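You operate a simulated robot arm through the tools that you are given. There is no shell and no other tool. Be economical: measure what you need, move in short steps, check, and stop when the job is done.

You are at the controls of a simulated two-armed robot. One attempt, no reset.

JOB
Turn the gas on from the grey cylinder at 10 litres a minute.
Fine: move the yellow cap to the other cylinder's cup, seat the coupling before the valve opens, other valve shut, no leak.

The check looks at the end state, three seconds after you hand in, the way a careful person would. Anything else that was tipped, shoved, dropped, spilled or broken makes it a failure. A push-on lid holds only when it is set on centred and level and pressed home; a screw cap is set on level and turned clockwise until tight.

ROBOT AND FRAMES
Two 7-joint arms with fingered hands on one trunk, on a base that drives. Base frame: it is fixed to the floor where the robot stands at the start and does not move with it; the origin is under the middle of the robot, x ahead of it, y to its left, z up. Readings come in m, degrees, newtons and seconds.
The left shoulder is at the start at [0.08, 0.198, 1.465], the right one opposite. With the tool pointing down near the work surface each hand reaches from about 0.1 to 0.66 m from the robot's upright axis, wherever it stands, measured 20 degrees to its own side. Places, roughly: flow dial [0.7, 0, 1]; gas rack [0.8, 0.1, 0.7]. Payload 4 kg a hand.
The TCP of each hand is the grasp point between the finger pads, 0.026 m short of the fingertips. In the tool frame z runs along the fingers and y along their closing line. Largest opening 0.132 m; the body of the gripper starts 0.073 m behind the TCP. The gripper is a hand of 4 fingers: y runs from the thumb to the fingers, the wrist lies at [0, 0, -0.239] in the tool frame, and closing takes about 1.5 s.
Orientation is that of the tool frame in the base frame, as a unit quaternion [x, y, z, w]. With the fingers straight down and closing along the base's y, the tool's x points along the base's -x, its y along +y and its z along -z.

CONTROLS
- The arms move only by the tool play_rows. It takes "left_steps", "right_steps" or both (then of equal length, played together; a hand with none holds still); each is a list of rows, each a list of 6 numbers: the shift along the base's x, y, z in units of 200 mm (1.0 is 200 mm), then the turn, a rotation vector about the base's x, y, z in units of 180 degrees (1.0 is 180 degrees). In form: [[dx, dy, dz, ax, ay, az], ...]. A call has 1 to 10 rows; each row is the pose to reach, as a shift and turn from the pose commanded when the call began. "left_hand" and "right_hand" are, for a hand that has rows, the finger opening in mm, from 0 to 132, set as the call begins (left out, the last holds). A call with a number of a shift or a turn outside -1 to 1 is refused whole. A row lasts 0.2 s, in which the tool goes at most 0.05 m and 8.6 degrees; a call with a longer step from one row to the next is refused whole, and so is a gripper value outside its range. Where a pose cannot be reached the arm comes as near as it can. A force on the tool above 70 N (or 10 N above the force at the start of the call, whichever is more), or a blocked arm, ends the call early, and 0.2 s more pass. The fingers move at their own pace (about 0.072 m/s each) and stop on an object; they squeeze with about 28 N. The grip force told is the motor's: it shows also when the fingers shut on nothing. Time passes only in rows, and 0.2 s behind the last, so rows that repeat a pose let the fingers close. The reply holds the time, the measured pose of the TCP, the force on the tool along the base axes, the opening and the grip force, in the units named above and with some noise, with the torque about the TCP (base axes, N m) and any sound that the robot's microphone picked up.
- Cameras (640 x 400 px; columns grow to the right, rows downward): "scene" is now at [0.1191, 0.0281, 1.6209]; the picture's right is [0.41, -0.91, -0.00], its down [-0.64, -0.28, -0.72] and it looks along [0.65, 0.29, -0.70] (base axes); focal length 280 px, centre (320, 200). "left" rides on the left gripper at [-0.068, 0.002, -0.097] in its tool frame; the picture's right is [-0.02, -1.00, 0.00], its down [0.82, -0.02, -0.58] and it looks along [0.58, -0.01, 0.82] (tool axes); focal length 270 px, centre (320, 200). "right" rides on the right gripper at [0.068, 0.002, -0.097] in its tool frame; the picture's right is [-0.03, 1.00, 0.00], its down [-0.82, -0.02, -0.58] and it looks along [-0.58, -0.01, 0.82] (tool axes); focal length 270 px, centre (320, 200). There is no depth. A picture from a camera that has moved, and an enlarged one, comes with that camera's place and axes in the base frame and with its lens. The place of the scene camera against the robot may be out by one fixed shift of up to 0.025 m in any direction.
- get_image(camera): a new picture of that camera. No time passes.
- lift_body(by): slides the trunk up (or, below 0, down) by that many m; the arms and the scene camera ride with it, the base frame stays. It gives what a move gives, with no picture.
- roll_base(legs): drives the robot by 1 to 6 legs, each [ahead, left, turn to the left] in m, m and degrees, along the robot's own axes; the way and the turn of a leg run together, so that a leg with both is an arc; at most 1.5 m and 180 degrees a leg. The arms and the cameras ride along, it lands a little off, and it stops where it bumps. It gives what a move gives.
- set_fingers(finger1, finger2, finger3, thumb_bend, hand): sets how far each is bent, from 0 (flat) to 100 (curled in); at 30 the hand is open as for a grip, at 70 the pads meet at the TCP. One left out holds its place. A second passes; each finger stops where it meets its share of the squeeze, and holds until it gets a number again. A gripper value or a shape takes the hand back. It gives what a move gives, with no picture; readings hold the bend of each and the force on the fingers (four entries, about 0 where the hand has none), thumb and palm.
- hand_shape(shape, hand): the hand has 4 fingers and takes this shape, open, in about a second: jaw (thumb against the fingers, like two jaws); tri (thumb and two fingers); tip (a fingertip pinch); poke (one finger out to press); point (the index stretched); flat (the hand flat); cup (the hand cupped); fist (a fist). The gripper value then closes the fingers along that shape, each until it touches; the sizes above hold for jaw. It gives what a move gives, with no picture.
- pan_tilt(pan, tilt): turns the head with the scene camera to pan (to the left, within 86 degrees either way) and tilt (down, from -29 to 69), counted from straight ahead of the robot. It gives what a move gives.
- zoom(camera, box): a new picture of the part [left, top, right, bottom] of that camera's present view, enlarged. No time passes.
- sign_off(): hands the job in; it is judged then, once.

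Work in short steps. Places have to be worked out from the pictures, the camera data and where the tool is seen: move nearer, look again, correct. Check each grasp and each placing, and mend what went wrong. You have 120 turns and 92 pictures in all, those below and enlarged ones among them. Open the grippers and draw the arms clear of the work before you hand the job in, unless the task says otherwise; then end with one line.

The tools are called after "Emit:" as a command line: name --argument value ..., lists and objects as JSON in quotes. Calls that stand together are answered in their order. play_rows: Moves the arms, as the interface text tells. Its arguments: {"type":"object","properties":{"left_steps":{"type":"array"},"left_hand":{"type":"number"},"right_steps":{"type":"array"},"right_hand":{"type":"number"}},"required":[]} The other tools are called the same way: lift_body (by) slides the trunk up or down; hand_shape (shape, hand) gives the hand a shape; set_fingers (finger1, finger2, finger3, thumb_bend, hand) moves the fingers one by one; roll_base (legs) drives the base; pan_tilt (pan, tilt) turns the head that bears the scene camera; get_image (camera) takes a picture; zoom (camera, box) takes an enlarged picture of a part of a camera's view; sign_off () hands the job in.

At the start:

```text
time_s: 0.0
left_tool_pos: [0.5593, 0.3257, 0.9999]
left_orientation: [0.0, 1.0, 0.001, 0.0]
left_wrist_force: [-0.6, 0.5, -0.6]
left_torque: [0.03, -0.04, 0.0]
left_grip_width: 0.1319
left_grasp_force: 0.0
left_shape: jaw
left_bend: [30.0, 30.0, 30.0, 30.0]
left_finger forces: [0.0, 0.0, 0.0, 0.0, 0.1, 0.1]
right_tool_pos: [0.6141, -0.1581, 0.9998]
right_orientation: [0.0, 1.0, 0.0, 0.0]
right_wrist_force: [0.4, -0.2, -0.4]
right_torque: [0.0, -0.01, 0.03]
right_grip_width: 0.1321
right_grasp_force: 0.0
right_shape: jaw
right_bend: [30.0, 30.0, 30.0, 30.0]
right_finger forces: [0.0, 0.0, 0.0, 0.1, 0.0, 0.1]
trunk travel left (down, up): [-0.775, 0.065]
robot x, y, heading: [0.0012, -0.001, 0.1]
head pan, tilt: [24.0, 44.3]
```

scene: 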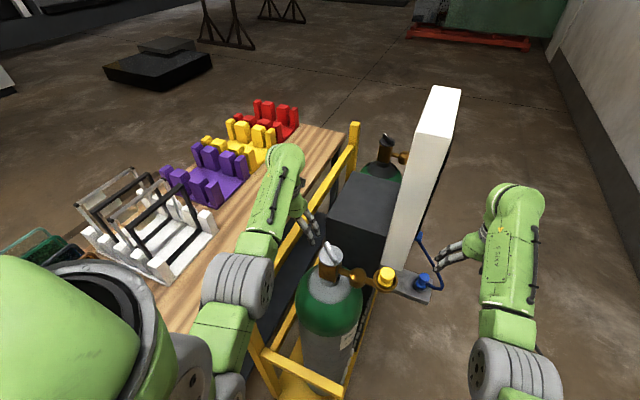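
right: 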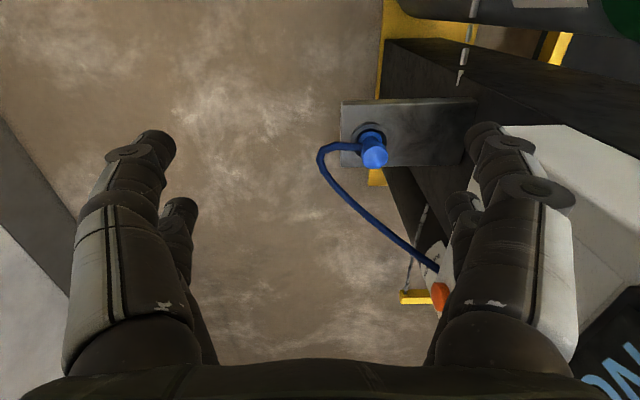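
left: 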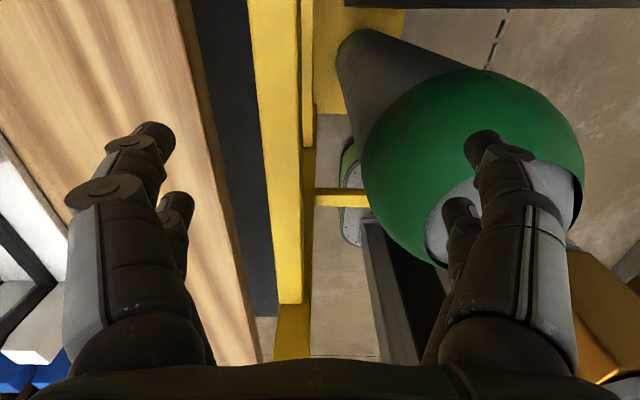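

I start by looking closer at the rack: two cylinders, a yellow cap, a blue coupling with hose, and a white panel.

Emit:
zoom --camera "scene" --box '[260, 200, 460, 325]'

Emit:
zoom --camera "scene" --box '[320, 80, 480, 180]'

```text
3.20 times, centred on (360, 262) of scene
camera zoom: at [0.1191, 0.0281, 1.6209], right [0.41, -0.91, 0.0], down [-0.64, -0.28, -0.72], along [0.65, 0.29, -0.7], focal length 896 px, centre (192, 0)
```

zoom: 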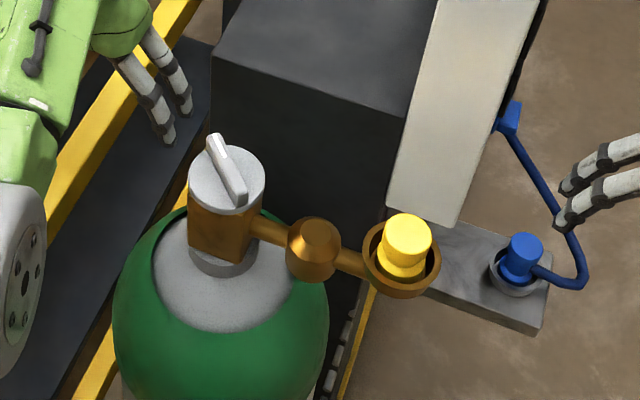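

```text
4.00 times, centred on (400, 130) of scene
camera zoom: at [0.1191, 0.0281, 1.6209], right [0.41, -0.91, 0.0], down [-0.64, -0.28, -0.72], along [0.65, 0.29, -0.7], focal length 1120 px, centre (0, 480)
```

zoom: 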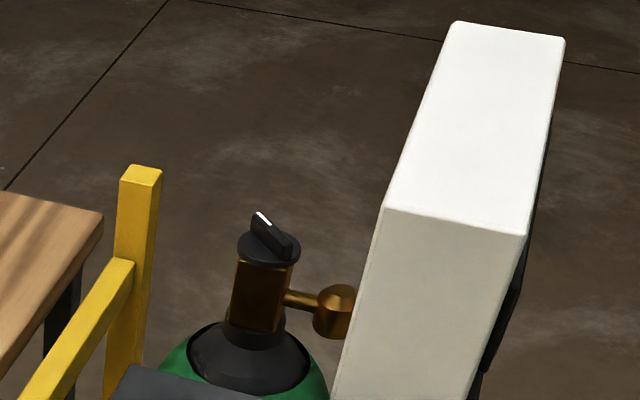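

The cylinders lie along x (near one at x≈0.58 with a yellow-capped cup, the far one at x≈1.28), the panel's dial probably faces -y. I'll lift and pull both hands back so that I can drive round to the right side safely.

Emit:
play_rows --left_steps '[[0, 0, 0.25, 0, 0, 0], [0, 0, 0.5, 0, 0, 0], [0, 0, 0.75, 0, 0, 0], [0, 0, 1, 0, 0, 0], [-0.25, 0, 1, 0, 0, 0], [-0.5, 0, 1, 0, 0, 0], [-0.75, 0, 1, 0, 0, 0], [-1, 0, 1, 0, 0, 0]]' --right_steps '[[0, 0, 0.25, 0, 0, 0], [0, 0, 0.5, 0, 0, 0], [0, 0, 0.75, 0, 0, 0], [0, -0.1, 1, 0, 0, 0], [-0.25, -0.2, 1, 0, 0, 0], [-0.5, -0.3, 1, 0, 0, 0], [-0.75, -0.4, 1, 0, 0, 0], [-1, -0.5, 1, 0, 0, 0]]'

Emit:
pan_tilt --pan -30 --tilt 35

Emit:
get_image --camera "scene"

```text
refused: row 4 steps farther than a row can; nothing moved
```

```text
time_s: 1.2
left_tool_pos: [0.5601, 0.3249, 1.0002]
left_orientation: [0.0, 1.0, 0.001, 0.0]
left_wrist_force: [-0.8, 0.0, 0.5]
left_torque: [-0.05, 0.0, 0.02]
left_grip_width: 0.132
left_grasp_force: 0.0
left_shape: jaw
left_bend: [30.0, 30.0, 30.0, 30.0]
left_finger forces: [0.1, 0.1, 0.0, 0.0, 0.0, 0.0]
right_tool_pos: [0.6148, -0.1569, 0.9993]
right_orientation: [0.0, 1.0, 0.0, 0.0]
right_wrist_force: [0.1, 0.1, -0.7]
right_torque: [0.02, -0.03, -0.01]
right_grip_width: 0.1318
right_grasp_force: 0.1
right_shape: jaw
right_bend: [30.0, 30.0, 30.0, 30.0]
right_finger forces: [0.0, 0.0, 0.1, 0.1, 0.0, 0.0]
trunk travel left (down, up): [-0.775, 0.065]
robot x, y, heading: [0.0005, 0.0005, 0.1]
head pan, tilt: [-30.0, 35.0]
```

```text
86 pictures are left
camera scene: at [0.1205, -0.0491, 1.6347], right [-0.5, -0.87, 0.0], down [-0.5, 0.29, -0.82], along [0.71, -0.41, -0.57], focal length 280 px, centre (320, 200)
```

scene: 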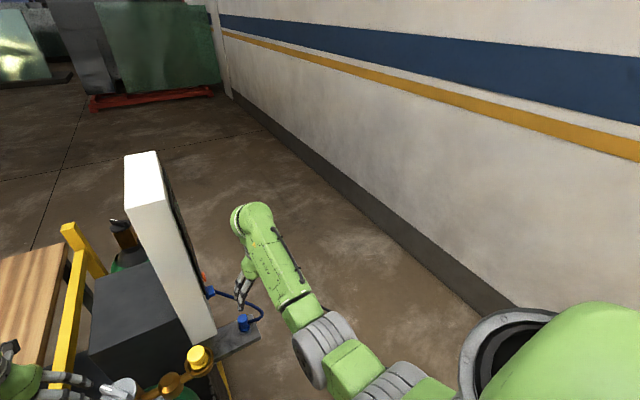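

The floor right of the rack is free up to a wall at y≈-1.36. I raise and retract the hands with smaller steps.

Emit:
play_rows --left_steps '[[0, 0, 0.24, 0, 0, 0], [0, 0, 0.48, 0, 0, 0], [0, 0, 0.72, 0, 0, 0], [0, 0, 0.95, 0, 0, 0], [-0.22, 0, 0.95, 0, 0, 0], [-0.44, 0, 0.95, 0, 0, 0], [-0.66, 0, 0.95, 0, 0, 0], [-0.88, 0, 0.95, 0, 0, 0]]' --right_steps '[[0, 0, 0.24, 0, 0, 0], [0, 0, 0.48, 0, 0, 0], [0, 0, 0.72, 0, 0, 0], [0, 0, 0.95, 0, 0, 0], [-0.22, 0, 0.95, 0, 0, 0], [-0.44, -0.1, 0.95, 0, 0, 0], [-0.66, -0.2, 0.95, 0, 0, 0], [-0.88, -0.3, 0.95, 0, 0, 0]]'

```text
time_s: 3.0
left_tool_pos: [0.4855, 0.3582, 1.1071]
left_orientation: [0.0, 1.0, 0.002, 0.003]
left_wrist_force: [-0.1, -0.8, -0.3]
left_torque: [0.04, -0.05, -0.02]
left_grip_width: 0.1317
left_grasp_force: 0.1
left_shape: jaw
left_bend: [30.0, 30.0, 30.0, 30.0]
left_finger forces: [0.0, 0.1, 0.1, 0.0, 0.0, 0.0]
left hand out of reach, approached as far as the arm can: row 5, 6, 7, 8
right_tool_pos: [0.5458, -0.2211, 1.1557]
right_orientation: [0.0, 1.0, 0.0, 0.001]
right_wrist_force: [0.8, -0.5, 0.1]
right_torque: [-0.02, -0.03, 0.01]
right_grip_width: 0.132
right_grasp_force: 0.0
right_shape: jaw
right_bend: [30.0, 30.0, 30.0, 30.0]
right_finger forces: [0.1, 0.0, 0.0, 0.1, 0.1, 0.1]
right hand out of reach, approached as far as the arm can: row 6, 7, 8
trunk travel left (down, up): [-0.775, 0.065]
robot x, y, heading: [0.0024, 0.0016, 0.3]
head pan, tilt: [-30.0, 35.0]
```

Hands are at about z 1.1. I drive back a little, right, ahead past the rack and then turn left to face its dial side.

Emit:
roll_base --legs '[[-0.15, 0, 0], [0, -0.72, 0], [1.08, 0, 0]]'

Emit:
roll_base --legs '[[0, 0, 90]]'

Emit:
pan_tilt --pan 0 --tilt 42

Emit:
get_image --camera "scene"

```text
time_s: 13.1
left_tool_pos: [1.4073, -0.3681, 1.1073]
left_orientation: [0.002, 1.0, 0.001, 0.001]
left_wrist_force: [-0.2, -0.7, -0.3]
left_torque: [0.0, -0.04, 0.0]
left_grip_width: 0.1318
left_grasp_force: 0.1
left_shape: jaw
left_bend: [30.0, 30.0, 30.0, 30.0]
left_finger forces: [0.0, 0.1, 0.1, 0.0, 0.1, 0.0]
right_tool_pos: [1.4665, -0.9485, 1.1553]
right_orientation: [0.002, 1.0, 0.001, 0.002]
right_wrist_force: [-1.3, 0.1, -0.3]
right_torque: [0.04, 0.0, 0.02]
right_grip_width: 0.1318
right_grasp_force: 0.1
right_shape: jaw
right_bend: [30.0, 30.0, 30.0, 30.0]
right_finger forces: [0.1, 0.0, 0.0, 0.0, 0.0, 0.0]
trunk travel left (down, up): [-0.775, 0.065]
robot x, y, heading: [0.9221, -0.7208, -0.2]
head pan, tilt: [-30.0, 35.0]
```

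```text
time_s: 17.3
left_tool_pos: [0.5594, -0.2387, 1.1052]
left_orientation: [0.708, -0.706, -0.001, -0.001]
left_wrist_force: [-0.2, 0.6, 0.8]
left_torque: [-0.02, 0.02, -0.02]
left_grip_width: 0.1317
left_grasp_force: 0.1
left_shape: jaw
left_bend: [30.0, 30.0, 30.0, 30.0]
left_finger forces: [0.1, 0.0, 0.1, 0.0, 0.0, 0.0]
right_tool_pos: [1.1386, -0.1743, 1.1543]
right_orientation: [0.708, -0.706, 0.0, 0.0]
right_wrist_force: [0.7, 0.4, -0.4]
right_torque: [0.01, 0.0, 0.0]
right_grip_width: 0.1317
right_grasp_force: 0.1
right_shape: jaw
right_bend: [30.0, 30.0, 30.0, 30.0]
right_finger forces: [0.0, 0.0, 0.0, 0.0, 0.0, 0.0]
trunk travel left (down, up): [-0.775, 0.065]
robot x, y, heading: [0.918, -0.7263, 89.9]
head pan, tilt: [-30.0, 35.0]
```

```text
time_s: 18.2
left_tool_pos: [0.5579, -0.2379, 1.1068]
left_orientation: [0.708, -0.706, -0.001, 0.0]
left_wrist_force: [-0.3, 0.5, 0.0]
left_torque: [0.01, 0.0, -0.03]
left_grip_width: 0.1318
left_grasp_force: 0.1
left_shape: jaw
left_bend: [30.0, 30.0, 30.0, 30.0]
left_finger forces: [0.1, 0.0, 0.1, 0.0, 0.0, 0.1]
right_tool_pos: [1.1373, -0.1761, 1.1546]
right_orientation: [0.708, -0.706, 0.0, 0.001]
right_wrist_force: [0.1, -0.1, -0.3]
right_torque: [-0.01, 0.03, 0.01]
right_grip_width: 0.1319
right_grasp_force: 0.1
right_shape: jaw
right_bend: [30.0, 30.0, 30.0, 30.0]
right_finger forces: [0.1, 0.1, 0.0, 0.0, 0.0, 0.1]
trunk travel left (down, up): [-0.775, 0.065]
robot x, y, heading: [0.923, -0.7241, 90.2]
head pan, tilt: [0.0, 42.0]
```

```text
85 pictures are left
camera scene: at [0.9327, -0.6161, 1.6242], right [1.0, 0.0, 0.0], down [0.0, -0.67, -0.74], along [0.0, 0.74, -0.67], focal length 280 px, centre (320, 200)
```

scene: 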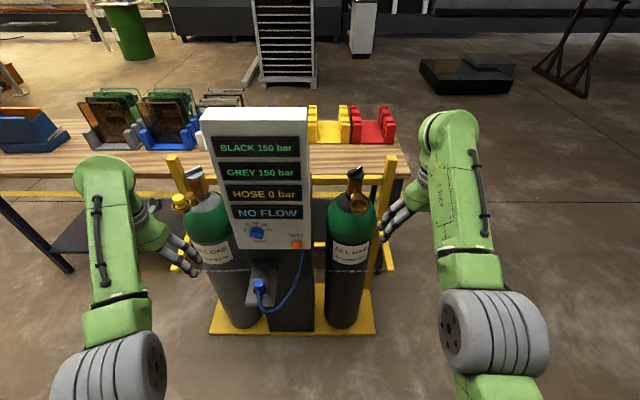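

Excellent view: left cylinder is grey with the yellow cap, right one is black, and the panel carries the display and dial. I zoom in.

Emit:
zoom --camera "scene" --box '[160, 160, 320, 260]'

Emit:
zoom --camera "scene" --box '[225, 205, 321, 265]'

Emit:
zoom --camera "scene" --box '[240, 150, 400, 250]'

Emit:
zoom --camera "scene" --box '[200, 240, 360, 340]'

```text
4.00 times, centred on (240, 210) of scene
camera zoom: at [0.9327, -0.6161, 1.6242], right [1.0, 0.0, 0.0], down [0.0, -0.67, -0.74], along [0.0, 0.74, -0.67], focal length 1120 px, centre (640, 160)
```

zoom: 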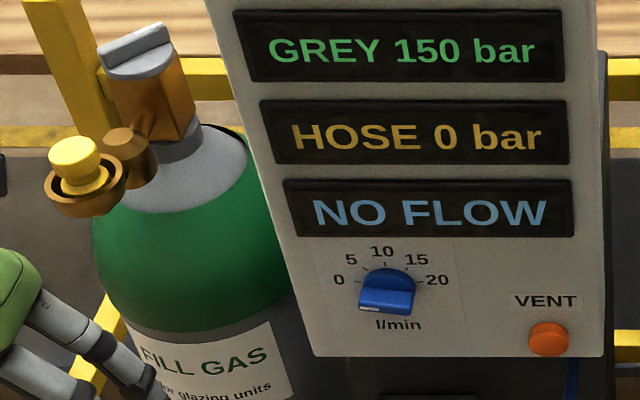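

```text
6.67 times, centred on (273, 235) of scene
camera zoom: at [0.9327, -0.6161, 1.6242], right [1.0, 0.0, 0.0], down [0.0, -0.67, -0.74], along [0.0, 0.74, -0.67], focal length 1866 px, centre (633, -33)
```

zoom: 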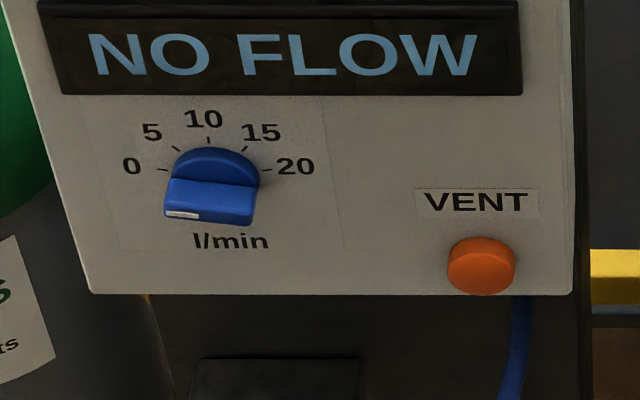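

```text
4.00 times, centred on (320, 200) of scene
camera zoom: at [0.9327, -0.6161, 1.6242], right [1.0, 0.0, 0.0], down [0.0, -0.67, -0.74], along [0.0, 0.74, -0.67], focal length 1120 px, centre (320, 200)
```

zoom: 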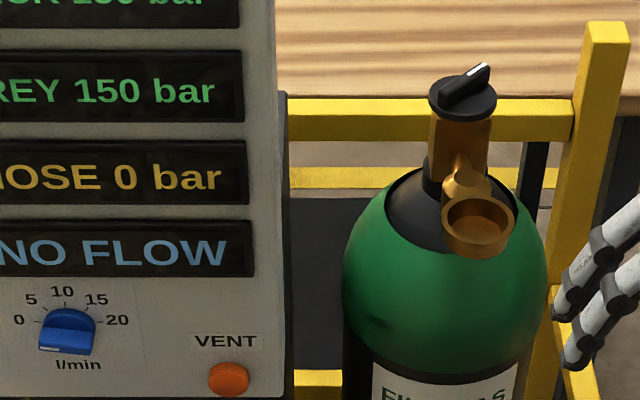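

```text
4.00 times, centred on (280, 290) of scene
camera zoom: at [0.9327, -0.6161, 1.6242], right [1.0, 0.0, 0.0], down [0.0, -0.67, -0.74], along [0.0, 0.74, -0.67], focal length 1120 px, centre (480, -160)
```

zoom: 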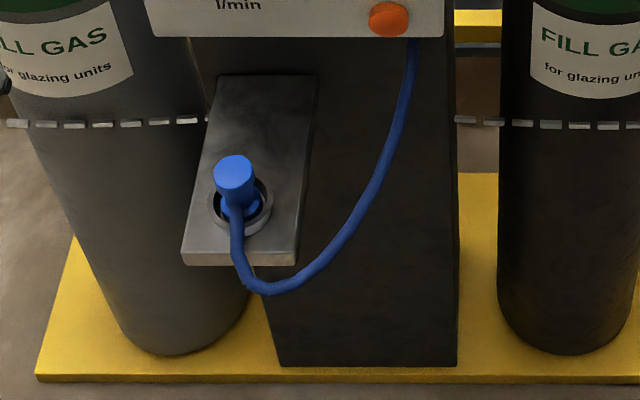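

Grey valve ≈(0.50,0.165,1.05), its capped cup ≈(0.49,0.027,1.05); black valve ≈(1.05,0.155,1.06), its empty cup ≈(1.056,0.025,1.02); coupling parked at ≈(0.71,-0.09,0.78). I tuck the right hand back and low before driving closer.

Emit:
play_rows --right_steps '[[0, 0, -0.24, 0, 0, 0], [0, 0, -0.48, 0, 0, 0], [0, 0, -0.72, 0, 0, 0], [0, 0, -0.96, 0, 0, 0], [0.1, -0.2, -0.96, 0, 0, 0], [0.2, -0.4, -0.96, 0, 0, 0], [0.3, -0.6, -0.96, 0, 0, 0], [0.4, -0.8, -0.96, 0, 0, 0]]'

Emit:
roll_base --legs '[[0, 0.24, 0], [0.13, 0, 0]]'

Emit:
get_image --camera "left"

Emit:
get_image --camera "scene"

```text
time_s: 20.0
left_tool_pos: [0.5588, -0.2401, 1.1071]
left_orientation: [0.708, -0.706, -0.002, 0.0]
left_wrist_force: [-0.9, -0.2, -0.6]
left_torque: [-0.03, 0.02, 0.0]
left_grip_width: 0.1316
left_grasp_force: 0.0
left_shape: jaw
left_bend: [30.0, 30.0, 30.0, 30.0]
left_finger forces: [0.0, 0.1, 0.0, 0.1, 0.0, 0.0]
right_tool_pos: [1.2184, -0.3354, 0.9624]
right_orientation: [0.709, -0.705, -0.001, 0.0]
right_wrist_force: [0.6, -0.1, 0.6]
right_torque: [0.02, 0.01, 0.0]
right_grip_width: 0.1318
right_grasp_force: 0.0
right_shape: jaw
right_bend: [30.0, 30.0, 30.0, 30.0]
right_finger forces: [0.0, 0.1, 0.0, 0.0, 0.1, 0.0]
trunk travel left (down, up): [-0.775, 0.065]
robot x, y, heading: [0.92, -0.7237, 90.4]
head pan, tilt: [0.0, 42.0]
```

```text
time_s: 22.7
left_tool_pos: [0.3183, -0.1141, 1.1053]
left_orientation: [0.708, -0.706, -0.001, -0.002]
left_wrist_force: [0.0, -0.3, -0.1]
left_torque: [0.01, -0.01, -0.02]
left_grip_width: 0.132
left_grasp_force: 0.0
left_shape: jaw
left_bend: [30.0, 30.0, 30.0, 30.0]
left_finger forces: [0.0, 0.0, 0.1, 0.1, 0.1, 0.0]
right_tool_pos: [0.9786, -0.2093, 0.9637]
right_orientation: [0.708, -0.706, -0.002, -0.001]
right_wrist_force: [-0.4, -0.1, 0.1]
right_torque: [0.03, -0.02, 0.0]
right_grip_width: 0.132
right_grasp_force: 0.2
right_shape: jaw
right_bend: [30.0, 30.0, 30.0, 30.0]
right_finger forces: [0.0, 0.0, 0.0, 0.0, 0.1, 0.0]
trunk travel left (down, up): [-0.775, 0.065]
robot x, y, heading: [0.6785, -0.595, 89.9]
head pan, tilt: [0.0, 42.0]
```

```text
80 pictures are left
camera left: at [0.3173, -0.0454, 1.2057], right [1.0, 0.03, 0.0], down [0.02, -0.82, 0.57], along [0.02, -0.57, -0.82], focal length 270 px, centre (320, 200)
```

left: 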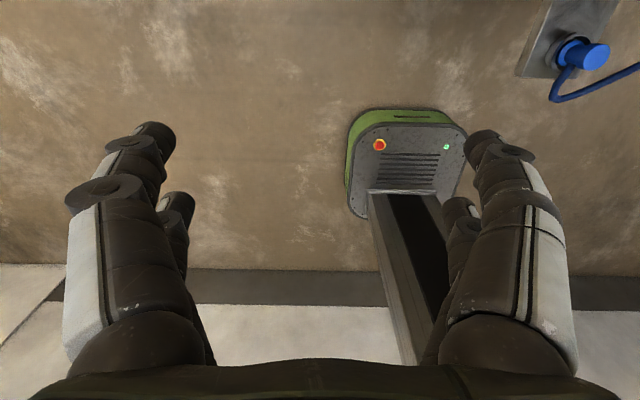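

```text
79 pictures are left
camera scene: at [0.6918, -0.4929, 1.6246], right [1.0, 0.0, 0.0], down [0.0, -0.67, -0.75], along [0.0, 0.75, -0.67], focal length 280 px, centre (320, 200)
```

scene: 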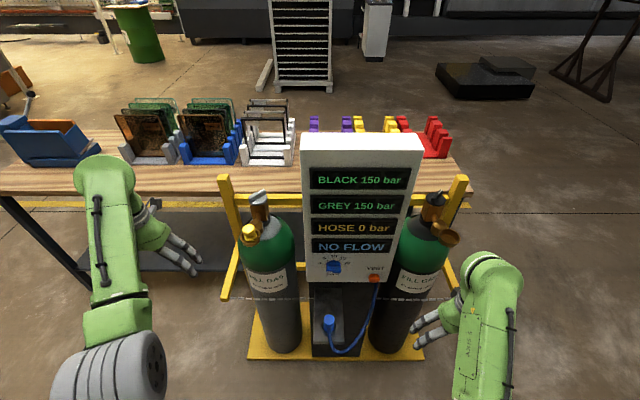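

The left hand is 0.17 m off the cap at z 1.105. I zoom in on the cap and the valve to refine positions and see how the cap sits.

Emit:
zoom --camera "scene" --box '[220, 180, 316, 240]'

Emit:
zoom --camera "scene" --box '[392, 180, 488, 240]'

Emit:
zoom --camera "scene" --box '[300, 300, 380, 350]'

```text
6.67 times, centred on (268, 210) of scene
camera zoom: at [0.6918, -0.4929, 1.6246], right [1.0, 0.0, 0.0], down [0.0, -0.67, -0.75], along [0.0, 0.75, -0.67], focal length 1866 px, centre (667, 133)
```

zoom: 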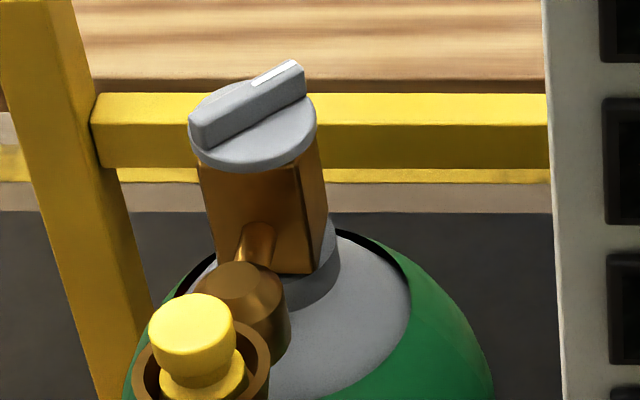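

```text
6.67 times, centred on (440, 210) of scene
camera zoom: at [0.6918, -0.4929, 1.6246], right [1.0, 0.0, 0.0], down [0.0, -0.67, -0.75], along [0.0, 0.75, -0.67], focal length 1866 px, centre (-480, 133)
```

zoom: 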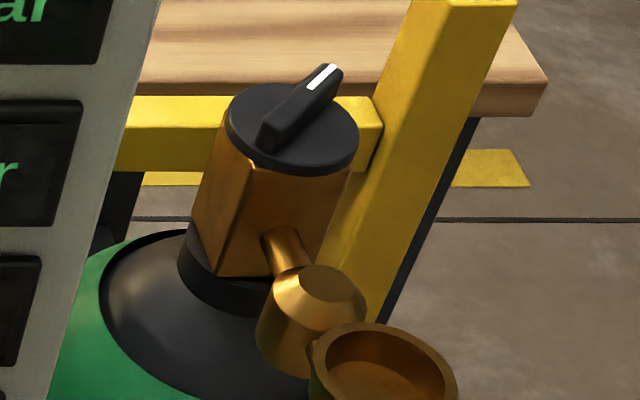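

```text
8.00 times, centred on (340, 325) of scene
camera zoom: at [0.6918, -0.4929, 1.6246], right [1.0, 0.0, 0.0], down [0.0, -0.67, -0.75], along [0.0, 0.75, -0.67], focal length 2239 px, centre (160, -800)
```

zoom: 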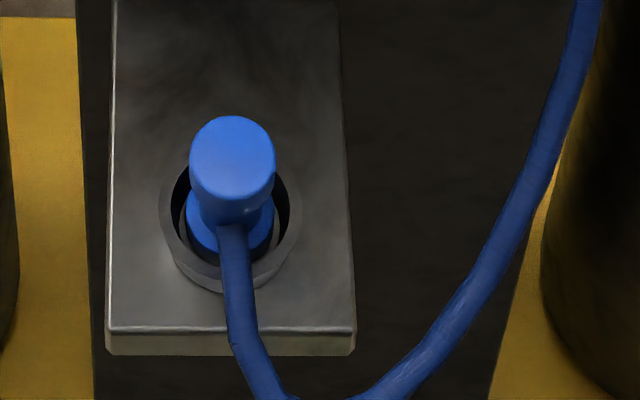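

The cap has a knob Ø≈34 mm at (0.497,0.027), top z≈1.054, cup Ø≈55 mm. I drive 8 cm closer for comfortable reach, then bring the left hand up and over above the cap.

Emit:
roll_base --legs '[[0.08, 0, 0]]'

Emit:
play_rows --left_steps '[[0, 0, 0.24, 0, 0, 0], [0.1, 0.03, 0.4, 0, 0, 0], [0.3, 0.07, 0.4, 0, 0, 0], [0.5, 0.15, 0.4, 0, 0, 0], [0.7, 0.25, 0.4, 0, 0, 0], [0.89, 0.3, 0.4, 0, 0, 0], [0.89, 0.3, 0.4, 0, 0, 0]]'

Emit:
get_image --camera "left"

Emit:
get_image --camera "scene"

```text
time_s: 23.8
left_tool_pos: [0.3192, -0.0396, 1.1108]
left_orientation: [0.709, -0.705, -0.004, -0.004]
left_wrist_force: [-0.6, -0.6, -0.3]
left_torque: [0.06, -0.05, 0.01]
left_grip_width: 0.1321
left_grasp_force: 0.1
left_shape: jaw
left_bend: [30.0, 30.0, 30.0, 30.0]
left_finger forces: [0.0, 0.0, 0.0, 0.1, 0.0, 0.0]
right_tool_pos: [0.9786, -0.1353, 0.9645]
right_orientation: [0.708, -0.706, -0.003, -0.003]
right_wrist_force: [-0.9, -0.6, 0.1]
right_torque: [0.07, -0.02, 0.02]
right_grip_width: 0.1319
right_grasp_force: 0.1
right_shape: jaw
right_bend: [30.0, 30.0, 30.0, 30.0]
right_finger forces: [0.0, 0.1, 0.0, 0.1, 0.0, 0.1]
trunk travel left (down, up): [-0.775, 0.065]
robot x, y, heading: [0.68, -0.516, 90.5]
head pan, tilt: [0.0, 42.0]
```

```text
time_s: 25.4
left_tool_pos: [0.4974, 0.042, 1.1826]
left_orientation: [0.709, -0.706, 0.0, 0.0]
left_wrist_force: [-1.1, -1.0, 1.0]
left_torque: [0.0, -0.05, 0.01]
left_grip_width: 0.1319
left_grasp_force: 0.0
left_shape: jaw
left_bend: [30.0, 30.0, 30.0, 30.0]
left_finger forces: [0.0, 0.0, 0.0, 0.0, 0.0, 0.0]
left hand out of reach, approached as far as the arm can: row 1, 2, 3, 4, 5, 6, 7
right_tool_pos: [0.9778, -0.1272, 0.9609]
right_orientation: [0.708, -0.706, 0.001, 0.0]
right_wrist_force: [-0.2, 0.0, -0.2]
right_torque: [-0.04, 0.01, -0.01]
right_grip_width: 0.1319
right_grasp_force: 0.1
right_shape: jaw
right_bend: [30.0, 30.0, 30.0, 30.0]
right_finger forces: [0.0, 0.1, 0.0, 0.0, 0.0, 0.1]
trunk travel left (down, up): [-0.775, 0.065]
robot x, y, heading: [0.6817, -0.5152, 90.3]
head pan, tilt: [0.0, 42.0]
```

```text
75 pictures are left
camera left: at [0.496, 0.1115, 1.2801], right [1.0, 0.03, 0.0], down [0.03, -0.82, 0.58], along [0.02, -0.58, -0.82], focal length 270 px, centre (320, 200)
```

left: 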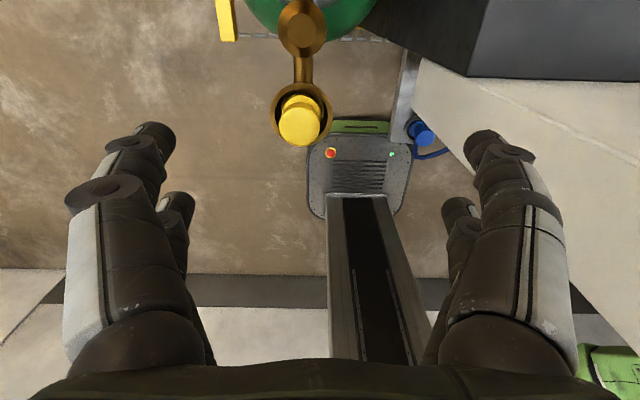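

```text
74 pictures are left
camera scene: at [0.6927, -0.4072, 1.6241], right [1.0, 0.0, 0.0], down [0.0, -0.67, -0.74], along [0.0, 0.74, -0.67], focal length 280 px, centre (320, 200)
```

scene: 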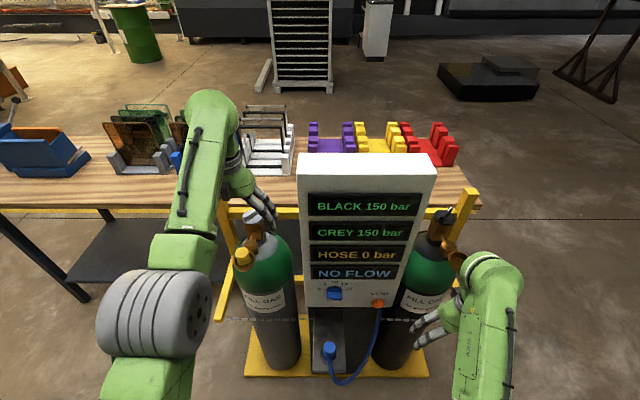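

From the hand camera the cap top is at ≈(0.482,0.036,1.055) (more trustworthy than the head). I correct x and descend some, then re-look.

Emit:
play_rows --left_steps '[[-0.04, 0, -0.1, 0, 0, 0], [-0.075, 0, -0.25, 0, 0, 0], [-0.075, 0, -0.35, 0, 0, 0], [-0.075, 0, -0.35, 0, 0, 0]]'

Emit:
get_image --camera "left"

```text
time_s: 26.4
left_tool_pos: [0.4833, 0.0424, 1.1123]
left_orientation: [0.709, -0.705, -0.001, 0.0]
left_wrist_force: [-0.1, 0.0, -0.1]
left_torque: [-0.01, -0.02, 0.02]
left_grip_width: 0.1321
left_grasp_force: 0.1
left_shape: jaw
left_bend: [30.0, 30.0, 30.0, 30.0]
left_finger forces: [0.0, 0.1, 0.1, 0.0, 0.1, 0.0]
right_tool_pos: [0.9786, -0.128, 0.9629]
right_orientation: [0.708, -0.706, 0.0, 0.0]
right_wrist_force: [-0.1, -0.3, -0.7]
right_torque: [0.04, 0.0, 0.02]
right_grip_width: 0.1318
right_grasp_force: 0.0
right_shape: jaw
right_bend: [30.0, 30.0, 30.0, 30.0]
right_finger forces: [0.0, 0.1, 0.0, 0.1, 0.0, 0.0]
trunk travel left (down, up): [-0.775, 0.065]
robot x, y, heading: [0.6819, -0.515, 90.0]
head pan, tilt: [0.0, 42.0]
```

```text
73 pictures are left
camera left: at [0.482, 0.1106, 1.2103], right [1.0, 0.03, 0.0], down [0.03, -0.82, 0.58], along [0.02, -0.58, -0.82], focal length 270 px, centre (320, 200)
```

left: 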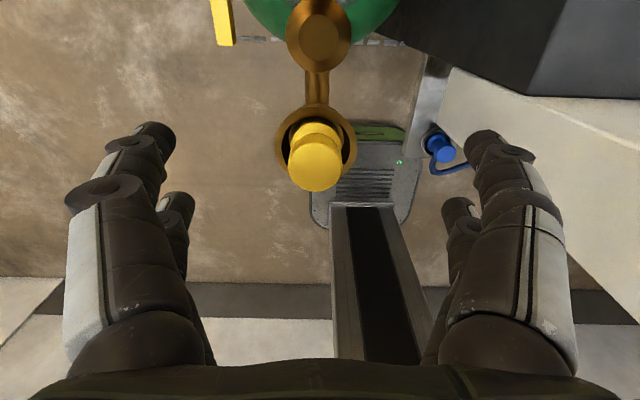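

The cap is between the open fingers (x≈0.482, y≈0.03, top z≈1.06-1.07). The fingers clear the cup on both sides, so I descend another 4 cm and look.

Emit:
play_rows --left_steps '[[0, 0, -0.1, 0, 0, 0], [0, 0, -0.2, 0, 0, 0], [0, 0, -0.2, 0, 0, 0]]'

Emit:
get_image --camera "left"

Emit:
zoom --camera "scene" --box '[200, 200, 296, 260]'

```text
time_s: 27.1
left_tool_pos: [0.4829, 0.0426, 1.0724]
left_orientation: [0.709, -0.706, -0.001, 0.001]
left_wrist_force: [0.6, 0.7, -0.9]
left_torque: [-0.02, 0.01, 0.01]
left_grip_width: 0.1318
left_grasp_force: 0.0
left_shape: jaw
left_bend: [30.0, 30.0, 30.0, 30.0]
left_finger forces: [0.0, 0.0, 0.0, 0.0, 0.0, 0.1]
right_tool_pos: [0.9774, -0.1285, 0.961]
right_orientation: [0.708, -0.706, 0.0, 0.0]
right_wrist_force: [-0.8, -1.1, -0.9]
right_torque: [0.01, 0.01, -0.03]
right_grip_width: 0.1317
right_grasp_force: 0.0
right_shape: jaw
right_bend: [30.0, 30.0, 30.0, 30.0]
right_finger forces: [0.1, 0.2, 0.1, 0.1, 0.1, 0.0]
trunk travel left (down, up): [-0.775, 0.065]
robot x, y, heading: [0.6794, -0.514, 90.3]
head pan, tilt: [0.0, 42.0]
```

```text
72 pictures are left
camera left: at [0.4819, 0.1107, 1.17], right [1.0, 0.03, 0.0], down [0.03, -0.82, 0.58], along [0.02, -0.58, -0.82], focal length 270 px, centre (320, 200)
```

left: 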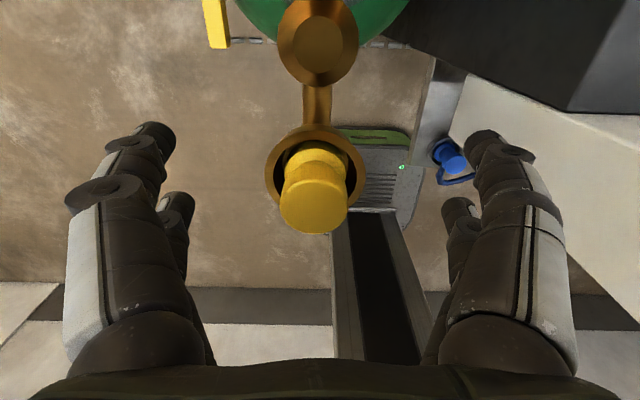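

```text
6.67 times, centred on (248, 230) of scene
camera zoom: at [0.6932, -0.4084, 1.6242], right [1.0, 0.0, 0.0], down [0.0, -0.67, -0.74], along [0.0, 0.74, -0.67], focal length 1866 px, centre (800, 0)
```

zoom: 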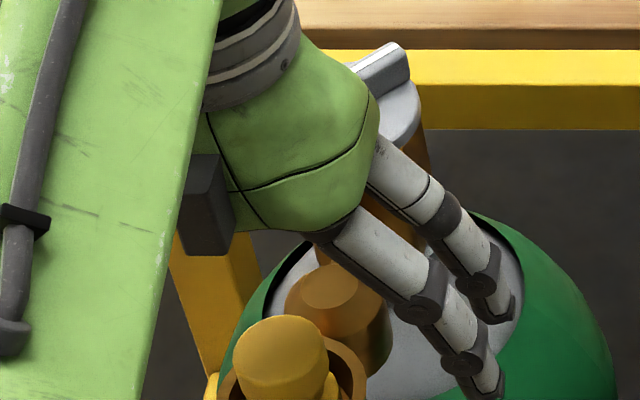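

Triangulated: cap top (0.482,0.029,1.061), cup rim z≈1.026. I shift 13 mm toward the robot, lower to TCP z≈1.056 (tips ≈1.03, just above rim) and close.

Emit:
play_rows --left_steps '[[0, -0.065, 0, 0, 0, 0], [0, -0.065, -0.08, 0, 0, 0], [0, -0.065, -0.08, 0, 0, 0]]'

Emit:
play_rows --left_steps '[[0, 0, 0, 0, 0, 0], [0, 0, 0, 0, 0, 0], [0, 0, 0, 0, 0, 0], [0, 0, 0, 0, 0, 0], [0, 0, 0, 0, 0, 0], [0, 0, 0, 0, 0, 0]]' --left_hand 20

Emit:
get_image --camera "left"

```text
time_s: 27.9
left_tool_pos: [0.483, 0.0301, 1.0556]
left_orientation: [0.708, -0.706, -0.001, 0.0]
left_wrist_force: [0.5, 0.5, 0.2]
left_torque: [-0.01, -0.02, 0.02]
left_grip_width: 0.1319
left_grasp_force: 0.0
left_shape: jaw
left_bend: [30.0, 30.0, 30.0, 30.0]
left_finger forces: [0.0, 0.0, 0.1, 0.0, 0.0, 0.0]
right_tool_pos: [0.978, -0.1265, 0.9609]
right_orientation: [0.708, -0.706, -0.001, 0.001]
right_wrist_force: [0.7, 0.1, -0.2]
right_torque: [-0.03, -0.04, -0.01]
right_grip_width: 0.1316
right_grasp_force: 0.0
right_shape: jaw
right_bend: [30.0, 30.0, 30.0, 30.0]
right_finger forces: [0.0, 0.1, 0.1, 0.0, 0.1, 0.0]
trunk travel left (down, up): [-0.775, 0.065]
robot x, y, heading: [0.6826, -0.5155, 90.2]
head pan, tilt: [0.0, 42.0]
```

```text
time_s: 29.4
left_tool_pos: [0.4822, 0.0291, 1.0594]
left_orientation: [0.709, -0.705, -0.003, -0.003]
left_wrist_force: [-2.8, 5.6, 16.9]
left_torque: [0.16, 0.14, -0.39]
left_grip_width: 0.0309
left_grasp_force: 27.8
left_shape: jaw
left_bend: [74.0, 74.0, 73.0, 70.0]
left_finger forces: [47.4, 38.7, 37.8, 0.0, 30.9, 0.0]
right_tool_pos: [0.9783, -0.1282, 0.9619]
right_orientation: [0.708, -0.706, -0.001, -0.001]
right_wrist_force: [-0.3, 0.3, 0.9]
right_torque: [0.0, 0.0, -0.01]
right_grip_width: 0.1318
right_grasp_force: 0.1
right_shape: jaw
right_bend: [30.0, 30.0, 30.0, 30.0]
right_finger forces: [0.1, 0.1, 0.0, 0.0, 0.0, 0.0]
trunk travel left (down, up): [-0.775, 0.065]
robot x, y, heading: [0.6809, -0.5181, 90.2]
head pan, tilt: [0.0, 42.0]
```

```text
70 pictures are left
camera left: at [0.4818, 0.0975, 1.1574], right [1.0, 0.03, 0.0], down [0.03, -0.82, 0.57], along [0.01, -0.57, -0.82], focal length 270 px, centre (320, 200)
```

left: 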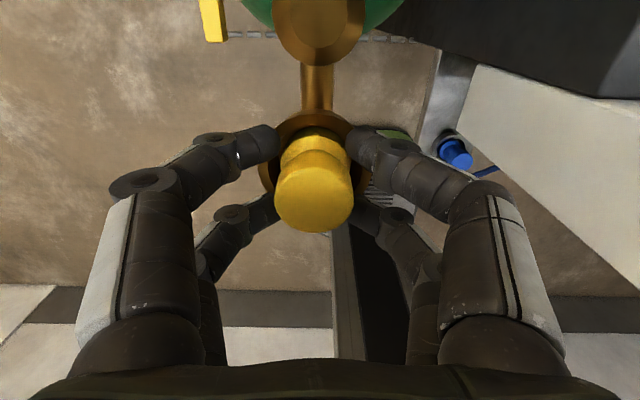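

The knob is gripped (31 mm, 28 N). I try a gentle straight pull upward.

Emit:
play_rows --left_steps '[[0, 0, 0.03, 0, 0, 0], [0, 0, 0.06, 0, 0, 0], [0, 0, 0.1, 0, 0, 0], [0, 0, 0.15, 0, 0, 0], [0, 0, 0.2, 0, 0, 0], [0, 0, 0.25, 0, 0, 0]]'

Emit:
get_image --camera "left"

```text
time_s: 30.8
left_tool_pos: [0.4816, 0.0333, 1.1066]
left_orientation: [0.708, -0.706, -0.001, 0.001]
left_wrist_force: [0.3, 0.0, -1.0]
left_torque: [-0.02, 0.0, 0.02]
left_grip_width: 0.0199
left_grasp_force: 28.4
left_shape: jaw
left_bend: [77.0, 76.0, 74.0, 74.0]
left_finger forces: [30.1, 28.8, 29.1, 0.1, 25.2, 0.0]
right_tool_pos: [0.977, -0.1255, 0.9603]
right_orientation: [0.709, -0.706, 0.001, 0.0]
right_wrist_force: [0.0, -0.1, 0.8]
right_torque: [0.01, 0.02, 0.03]
right_grip_width: 0.1316
right_grasp_force: 0.0
right_shape: jaw
right_bend: [30.0, 30.0, 30.0, 30.0]
right_finger forces: [0.0, 0.0, 0.1, 0.0, 0.0, 0.0]
trunk travel left (down, up): [-0.775, 0.065]
robot x, y, heading: [0.6796, -0.5166, 90.2]
head pan, tilt: [0.0, 42.0]
```

```text
69 pictures are left
camera left: at [0.4803, 0.1012, 1.2042], right [1.0, 0.03, 0.0], down [0.02, -0.82, 0.58], along [0.02, -0.58, -0.82], focal length 270 px, centre (320, 200)
```

left: 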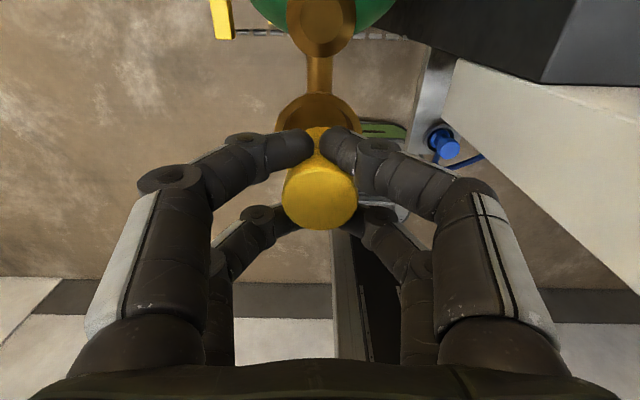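

The cap came off cleanly; fingers now hold its neck below the knob. I lift clear, back the base off, slide right by 0.56 m, keeping the arm posture, to line up with the black cup.

Emit:
play_rows --left_steps '[[0, 0, 0.12, 0, 0, 0], [0, 0, 0.25, 0, 0, 0], [0, 0, 0.25, 0, 0, 0]]'

Emit:
roll_base --legs '[[-0.27, 0, 0], [0, -0.56, 0]]'

Emit:
get_image --camera "scene"

Emit:
get_image --camera "left"

```text
time_s: 31.6
left_tool_pos: [0.4816, 0.0318, 1.155]
left_orientation: [0.708, -0.706, -0.001, 0.001]
left_wrist_force: [0.3, 0.0, 0.1]
left_torque: [0.01, 0.0, -0.02]
left_grip_width: 0.0196
left_grasp_force: 28.0
left_shape: jaw
left_bend: [77.0, 76.0, 74.0, 74.0]
left_finger forces: [30.0, 29.3, 28.8, 0.0, 26.4, 0.1]
left hand out of reach, approached as far as the arm can: row 2, 3
right_tool_pos: [0.9784, -0.1281, 0.9624]
right_orientation: [0.708, -0.706, -0.001, -0.001]
right_wrist_force: [-0.2, 0.3, -0.3]
right_torque: [0.0, 0.02, -0.01]
right_grip_width: 0.1319
right_grasp_force: 0.0
right_shape: jaw
right_bend: [30.0, 30.0, 30.0, 30.0]
right_finger forces: [0.1, 0.0, 0.0, 0.0, 0.0, 0.1]
trunk travel left (down, up): [-0.775, 0.065]
robot x, y, heading: [0.6808, -0.5184, 89.9]
head pan, tilt: [0.0, 42.0]
```

```text
time_s: 36.3
left_tool_pos: [1.0395, -0.2353, 1.1545]
left_orientation: [0.71, -0.704, 0.0, -0.001]
left_wrist_force: [-1.0, 0.0, -0.2]
left_torque: [0.0, 0.0, -0.03]
left_grip_width: 0.0198
left_grasp_force: 28.5
left_shape: jaw
left_bend: [77.0, 76.0, 74.0, 74.0]
left_finger forces: [29.8, 29.3, 28.8, 0.0, 26.6, 0.1]
right_tool_pos: [1.5367, -0.3939, 0.9626]
right_orientation: [0.71, -0.704, 0.0, 0.0]
right_wrist_force: [0.2, 0.0, -0.1]
right_torque: [0.01, -0.04, -0.02]
right_grip_width: 0.132
right_grasp_force: 0.1
right_shape: jaw
right_bend: [30.0, 30.0, 30.0, 30.0]
right_finger forces: [0.0, 0.1, 0.0, 0.0, 0.0, 0.0]
trunk travel left (down, up): [-0.775, 0.065]
robot x, y, heading: [1.2423, -0.7829, 90.7]
head pan, tilt: [0.0, 42.0]
```

```text
68 pictures are left
camera scene: at [1.252, -0.6754, 1.6242], right [1.0, 0.01, 0.0], down [0.01, -0.67, -0.74], along [-0.01, 0.74, -0.67], focal length 280 px, centre (320, 200)
```

scene: 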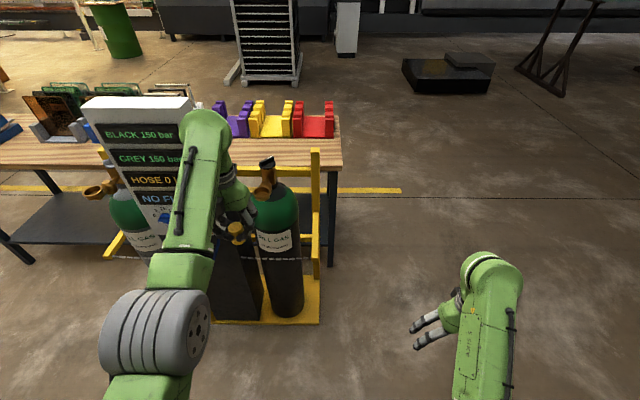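

```text
67 pictures are left
camera left: at [1.0382, -0.1674, 1.2528], right [1.0, 0.03, 0.0], down [0.03, -0.82, 0.58], along [0.02, -0.58, -0.82], focal length 270 px, centre (320, 200)
```

left: 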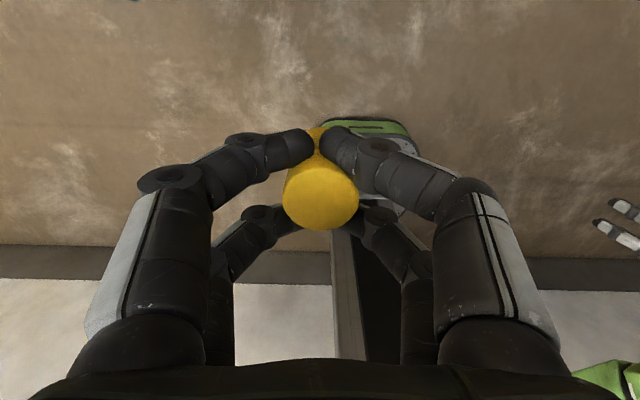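

Aligned at x≈1.04 with the cap held. I correct the small heading error and drive ahead 0.25 m, which keeps the cap well above the black cup.

Emit:
roll_base --legs '[[0, 0, -0.6], [0.24, 0, 0]]'

Emit:
get_image --camera "left"

Emit:
get_image --camera "scene"

```text
time_s: 38.4
left_tool_pos: [1.0456, 0.0021, 1.1578]
left_orientation: [0.708, -0.706, -0.003, -0.001]
left_wrist_force: [0.5, -0.3, -1.4]
left_torque: [0.04, -0.01, -0.03]
left_grip_width: 0.0196
left_grasp_force: 27.9
left_shape: jaw
left_bend: [77.0, 76.0, 74.0, 74.0]
left_finger forces: [29.9, 29.3, 28.8, 0.0, 26.5, 0.0]
right_tool_pos: [1.541, -0.1578, 0.9634]
right_orientation: [-0.707, 0.708, 0.001, 0.001]
right_wrist_force: [0.2, -0.3, -0.4]
right_torque: [0.02, 0.02, 0.03]
right_grip_width: 0.1318
right_grasp_force: 0.1
right_shape: jaw
right_bend: [30.0, 30.0, 30.0, 30.0]
right_finger forces: [0.1, 0.1, 0.0, 0.0, 0.0, 0.1]
trunk travel left (down, up): [-0.775, 0.065]
robot x, y, heading: [1.2377, -0.5409, 90.1]
head pan, tilt: [0.0, 42.0]
```

```text
66 pictures are left
camera left: at [1.0449, 0.0706, 1.2556], right [1.0, 0.03, 0.0], down [0.02, -0.82, 0.57], along [0.01, -0.57, -0.82], focal length 270 px, centre (320, 200)
```

left: 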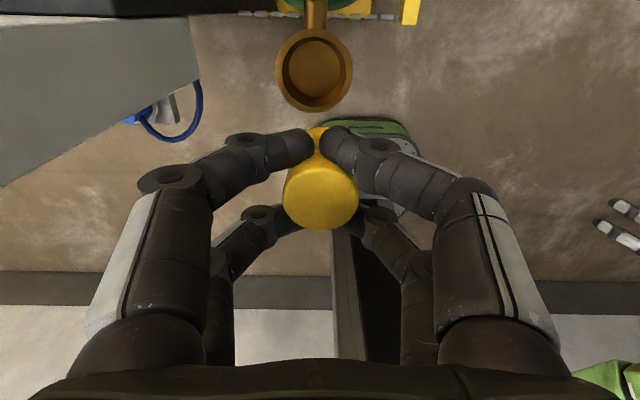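

```text
65 pictures are left
camera scene: at [1.2555, -0.4403, 1.6246], right [1.0, 0.0, 0.0], down [0.0, -0.67, -0.75], along [0.0, 0.75, -0.67], focal length 280 px, centre (320, 200)
```

scene: 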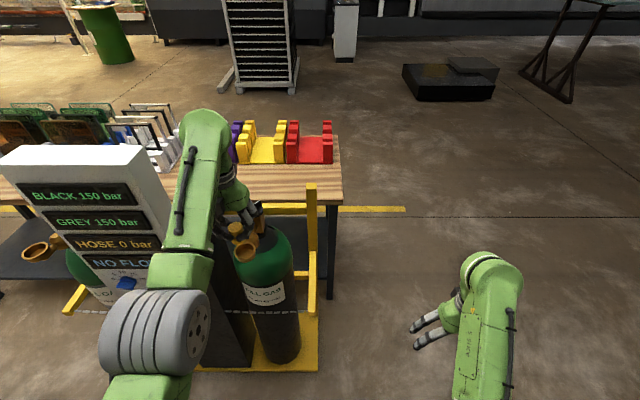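

Black cup rim centre comes out at ≈(1.041,0.034) . I move 4.5 mm left and 31 mm ahead, lower a little and check again.

Emit:
play_rows --left_steps '[[-0.02, 0.08, 0, 0, 0, 0], [-0.022, 0.155, 0, 0, 0, 0], [-0.022, 0.155, -0.1, 0, 0, 0], [-0.022, 0.155, -0.15, 0, 0, 0], [-0.022, 0.155, -0.15, 0, 0, 0]]'

Emit:
get_image --camera "left"

Emit:
zoom --camera "scene" --box '[200, 190, 296, 250]'

```text
time_s: 39.6
left_tool_pos: [1.0416, 0.0363, 1.1255]
left_orientation: [-0.707, 0.707, 0.001, 0.0]
left_wrist_force: [-0.8, 0.5, -0.2]
left_torque: [-0.02, -0.02, 0.0]
left_grip_width: 0.0197
left_grasp_force: 28.1
left_shape: jaw
left_bend: [77.0, 77.0, 74.0, 74.0]
left_finger forces: [28.7, 30.8, 26.5, 0.0, 28.4, 0.1]
right_tool_pos: [1.5406, -0.1553, 0.9615]
right_orientation: [-0.707, 0.707, 0.0, 0.0]
right_wrist_force: [-0.2, 0.7, 0.2]
right_torque: [-0.02, 0.02, -0.04]
right_grip_width: 0.1322
right_grasp_force: 0.1
right_shape: jaw
right_bend: [30.0, 30.0, 30.0, 30.0]
right_finger forces: [0.1, 0.1, 0.0, 0.0, 0.1, 0.1]
trunk travel left (down, up): [-0.775, 0.065]
robot x, y, heading: [1.2393, -0.5436, 89.9]
head pan, tilt: [0.0, 42.0]
```

```text
64 pictures are left
camera left: at [1.0403, 0.1052, 1.2232], right [1.0, 0.03, 0.0], down [0.02, -0.82, 0.58], along [0.01, -0.58, -0.82], focal length 270 px, centre (320, 200)
```

left: 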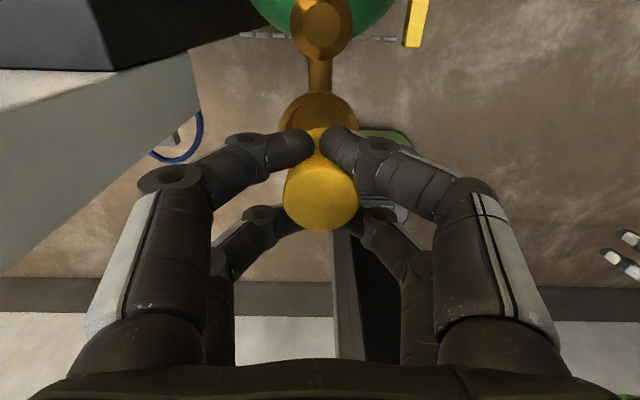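

```text
6.67 times, centred on (248, 220) of scene
camera zoom: at [1.2555, -0.4355, 1.6242], right [1.0, 0.0, 0.0], down [0.0, -0.67, -0.74], along [0.0, 0.74, -0.67], focal length 1866 px, centre (800, 67)
```

zoom: 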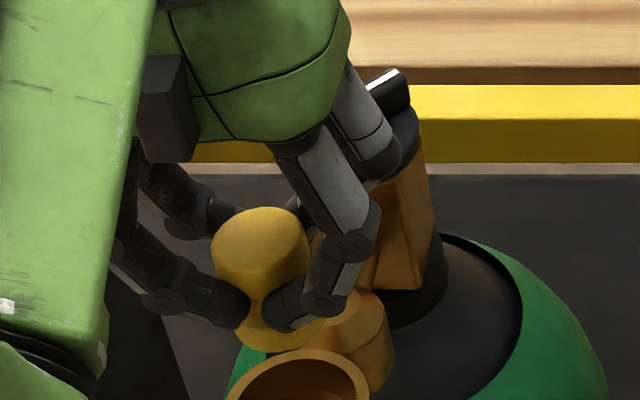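

x looks aligned; I check the fore-aft alignment more precisely with an enlarged hand view.

Emit:
zoom --camera "left" --box '[240, 20, 400, 120]'

Emit:
zoom --camera "left" --box '[240, 80, 400, 180]'

```text
4.00 times, centred on (320, 70) of left
camera zoom: at [1.0403, 0.1052, 1.2232], right [1.0, 0.03, 0.0], down [0.02, -0.82, 0.58], along [0.01, -0.58, -0.82], focal length 1081 px, centre (320, 720)
```

zoom: 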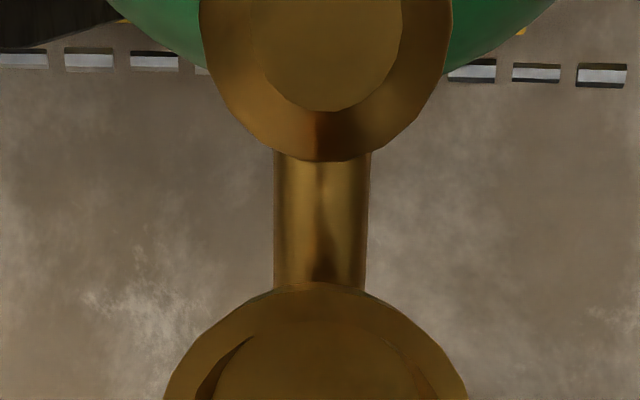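

```text
4.00 times, centred on (320, 130) of left
camera zoom: at [1.0403, 0.1052, 1.2232], right [1.0, 0.03, 0.0], down [0.02, -0.82, 0.58], along [0.01, -0.58, -0.82], focal length 1081 px, centre (320, 480)
```

zoom: 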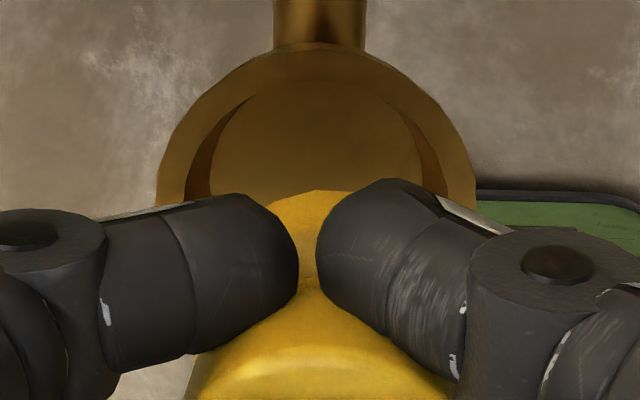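

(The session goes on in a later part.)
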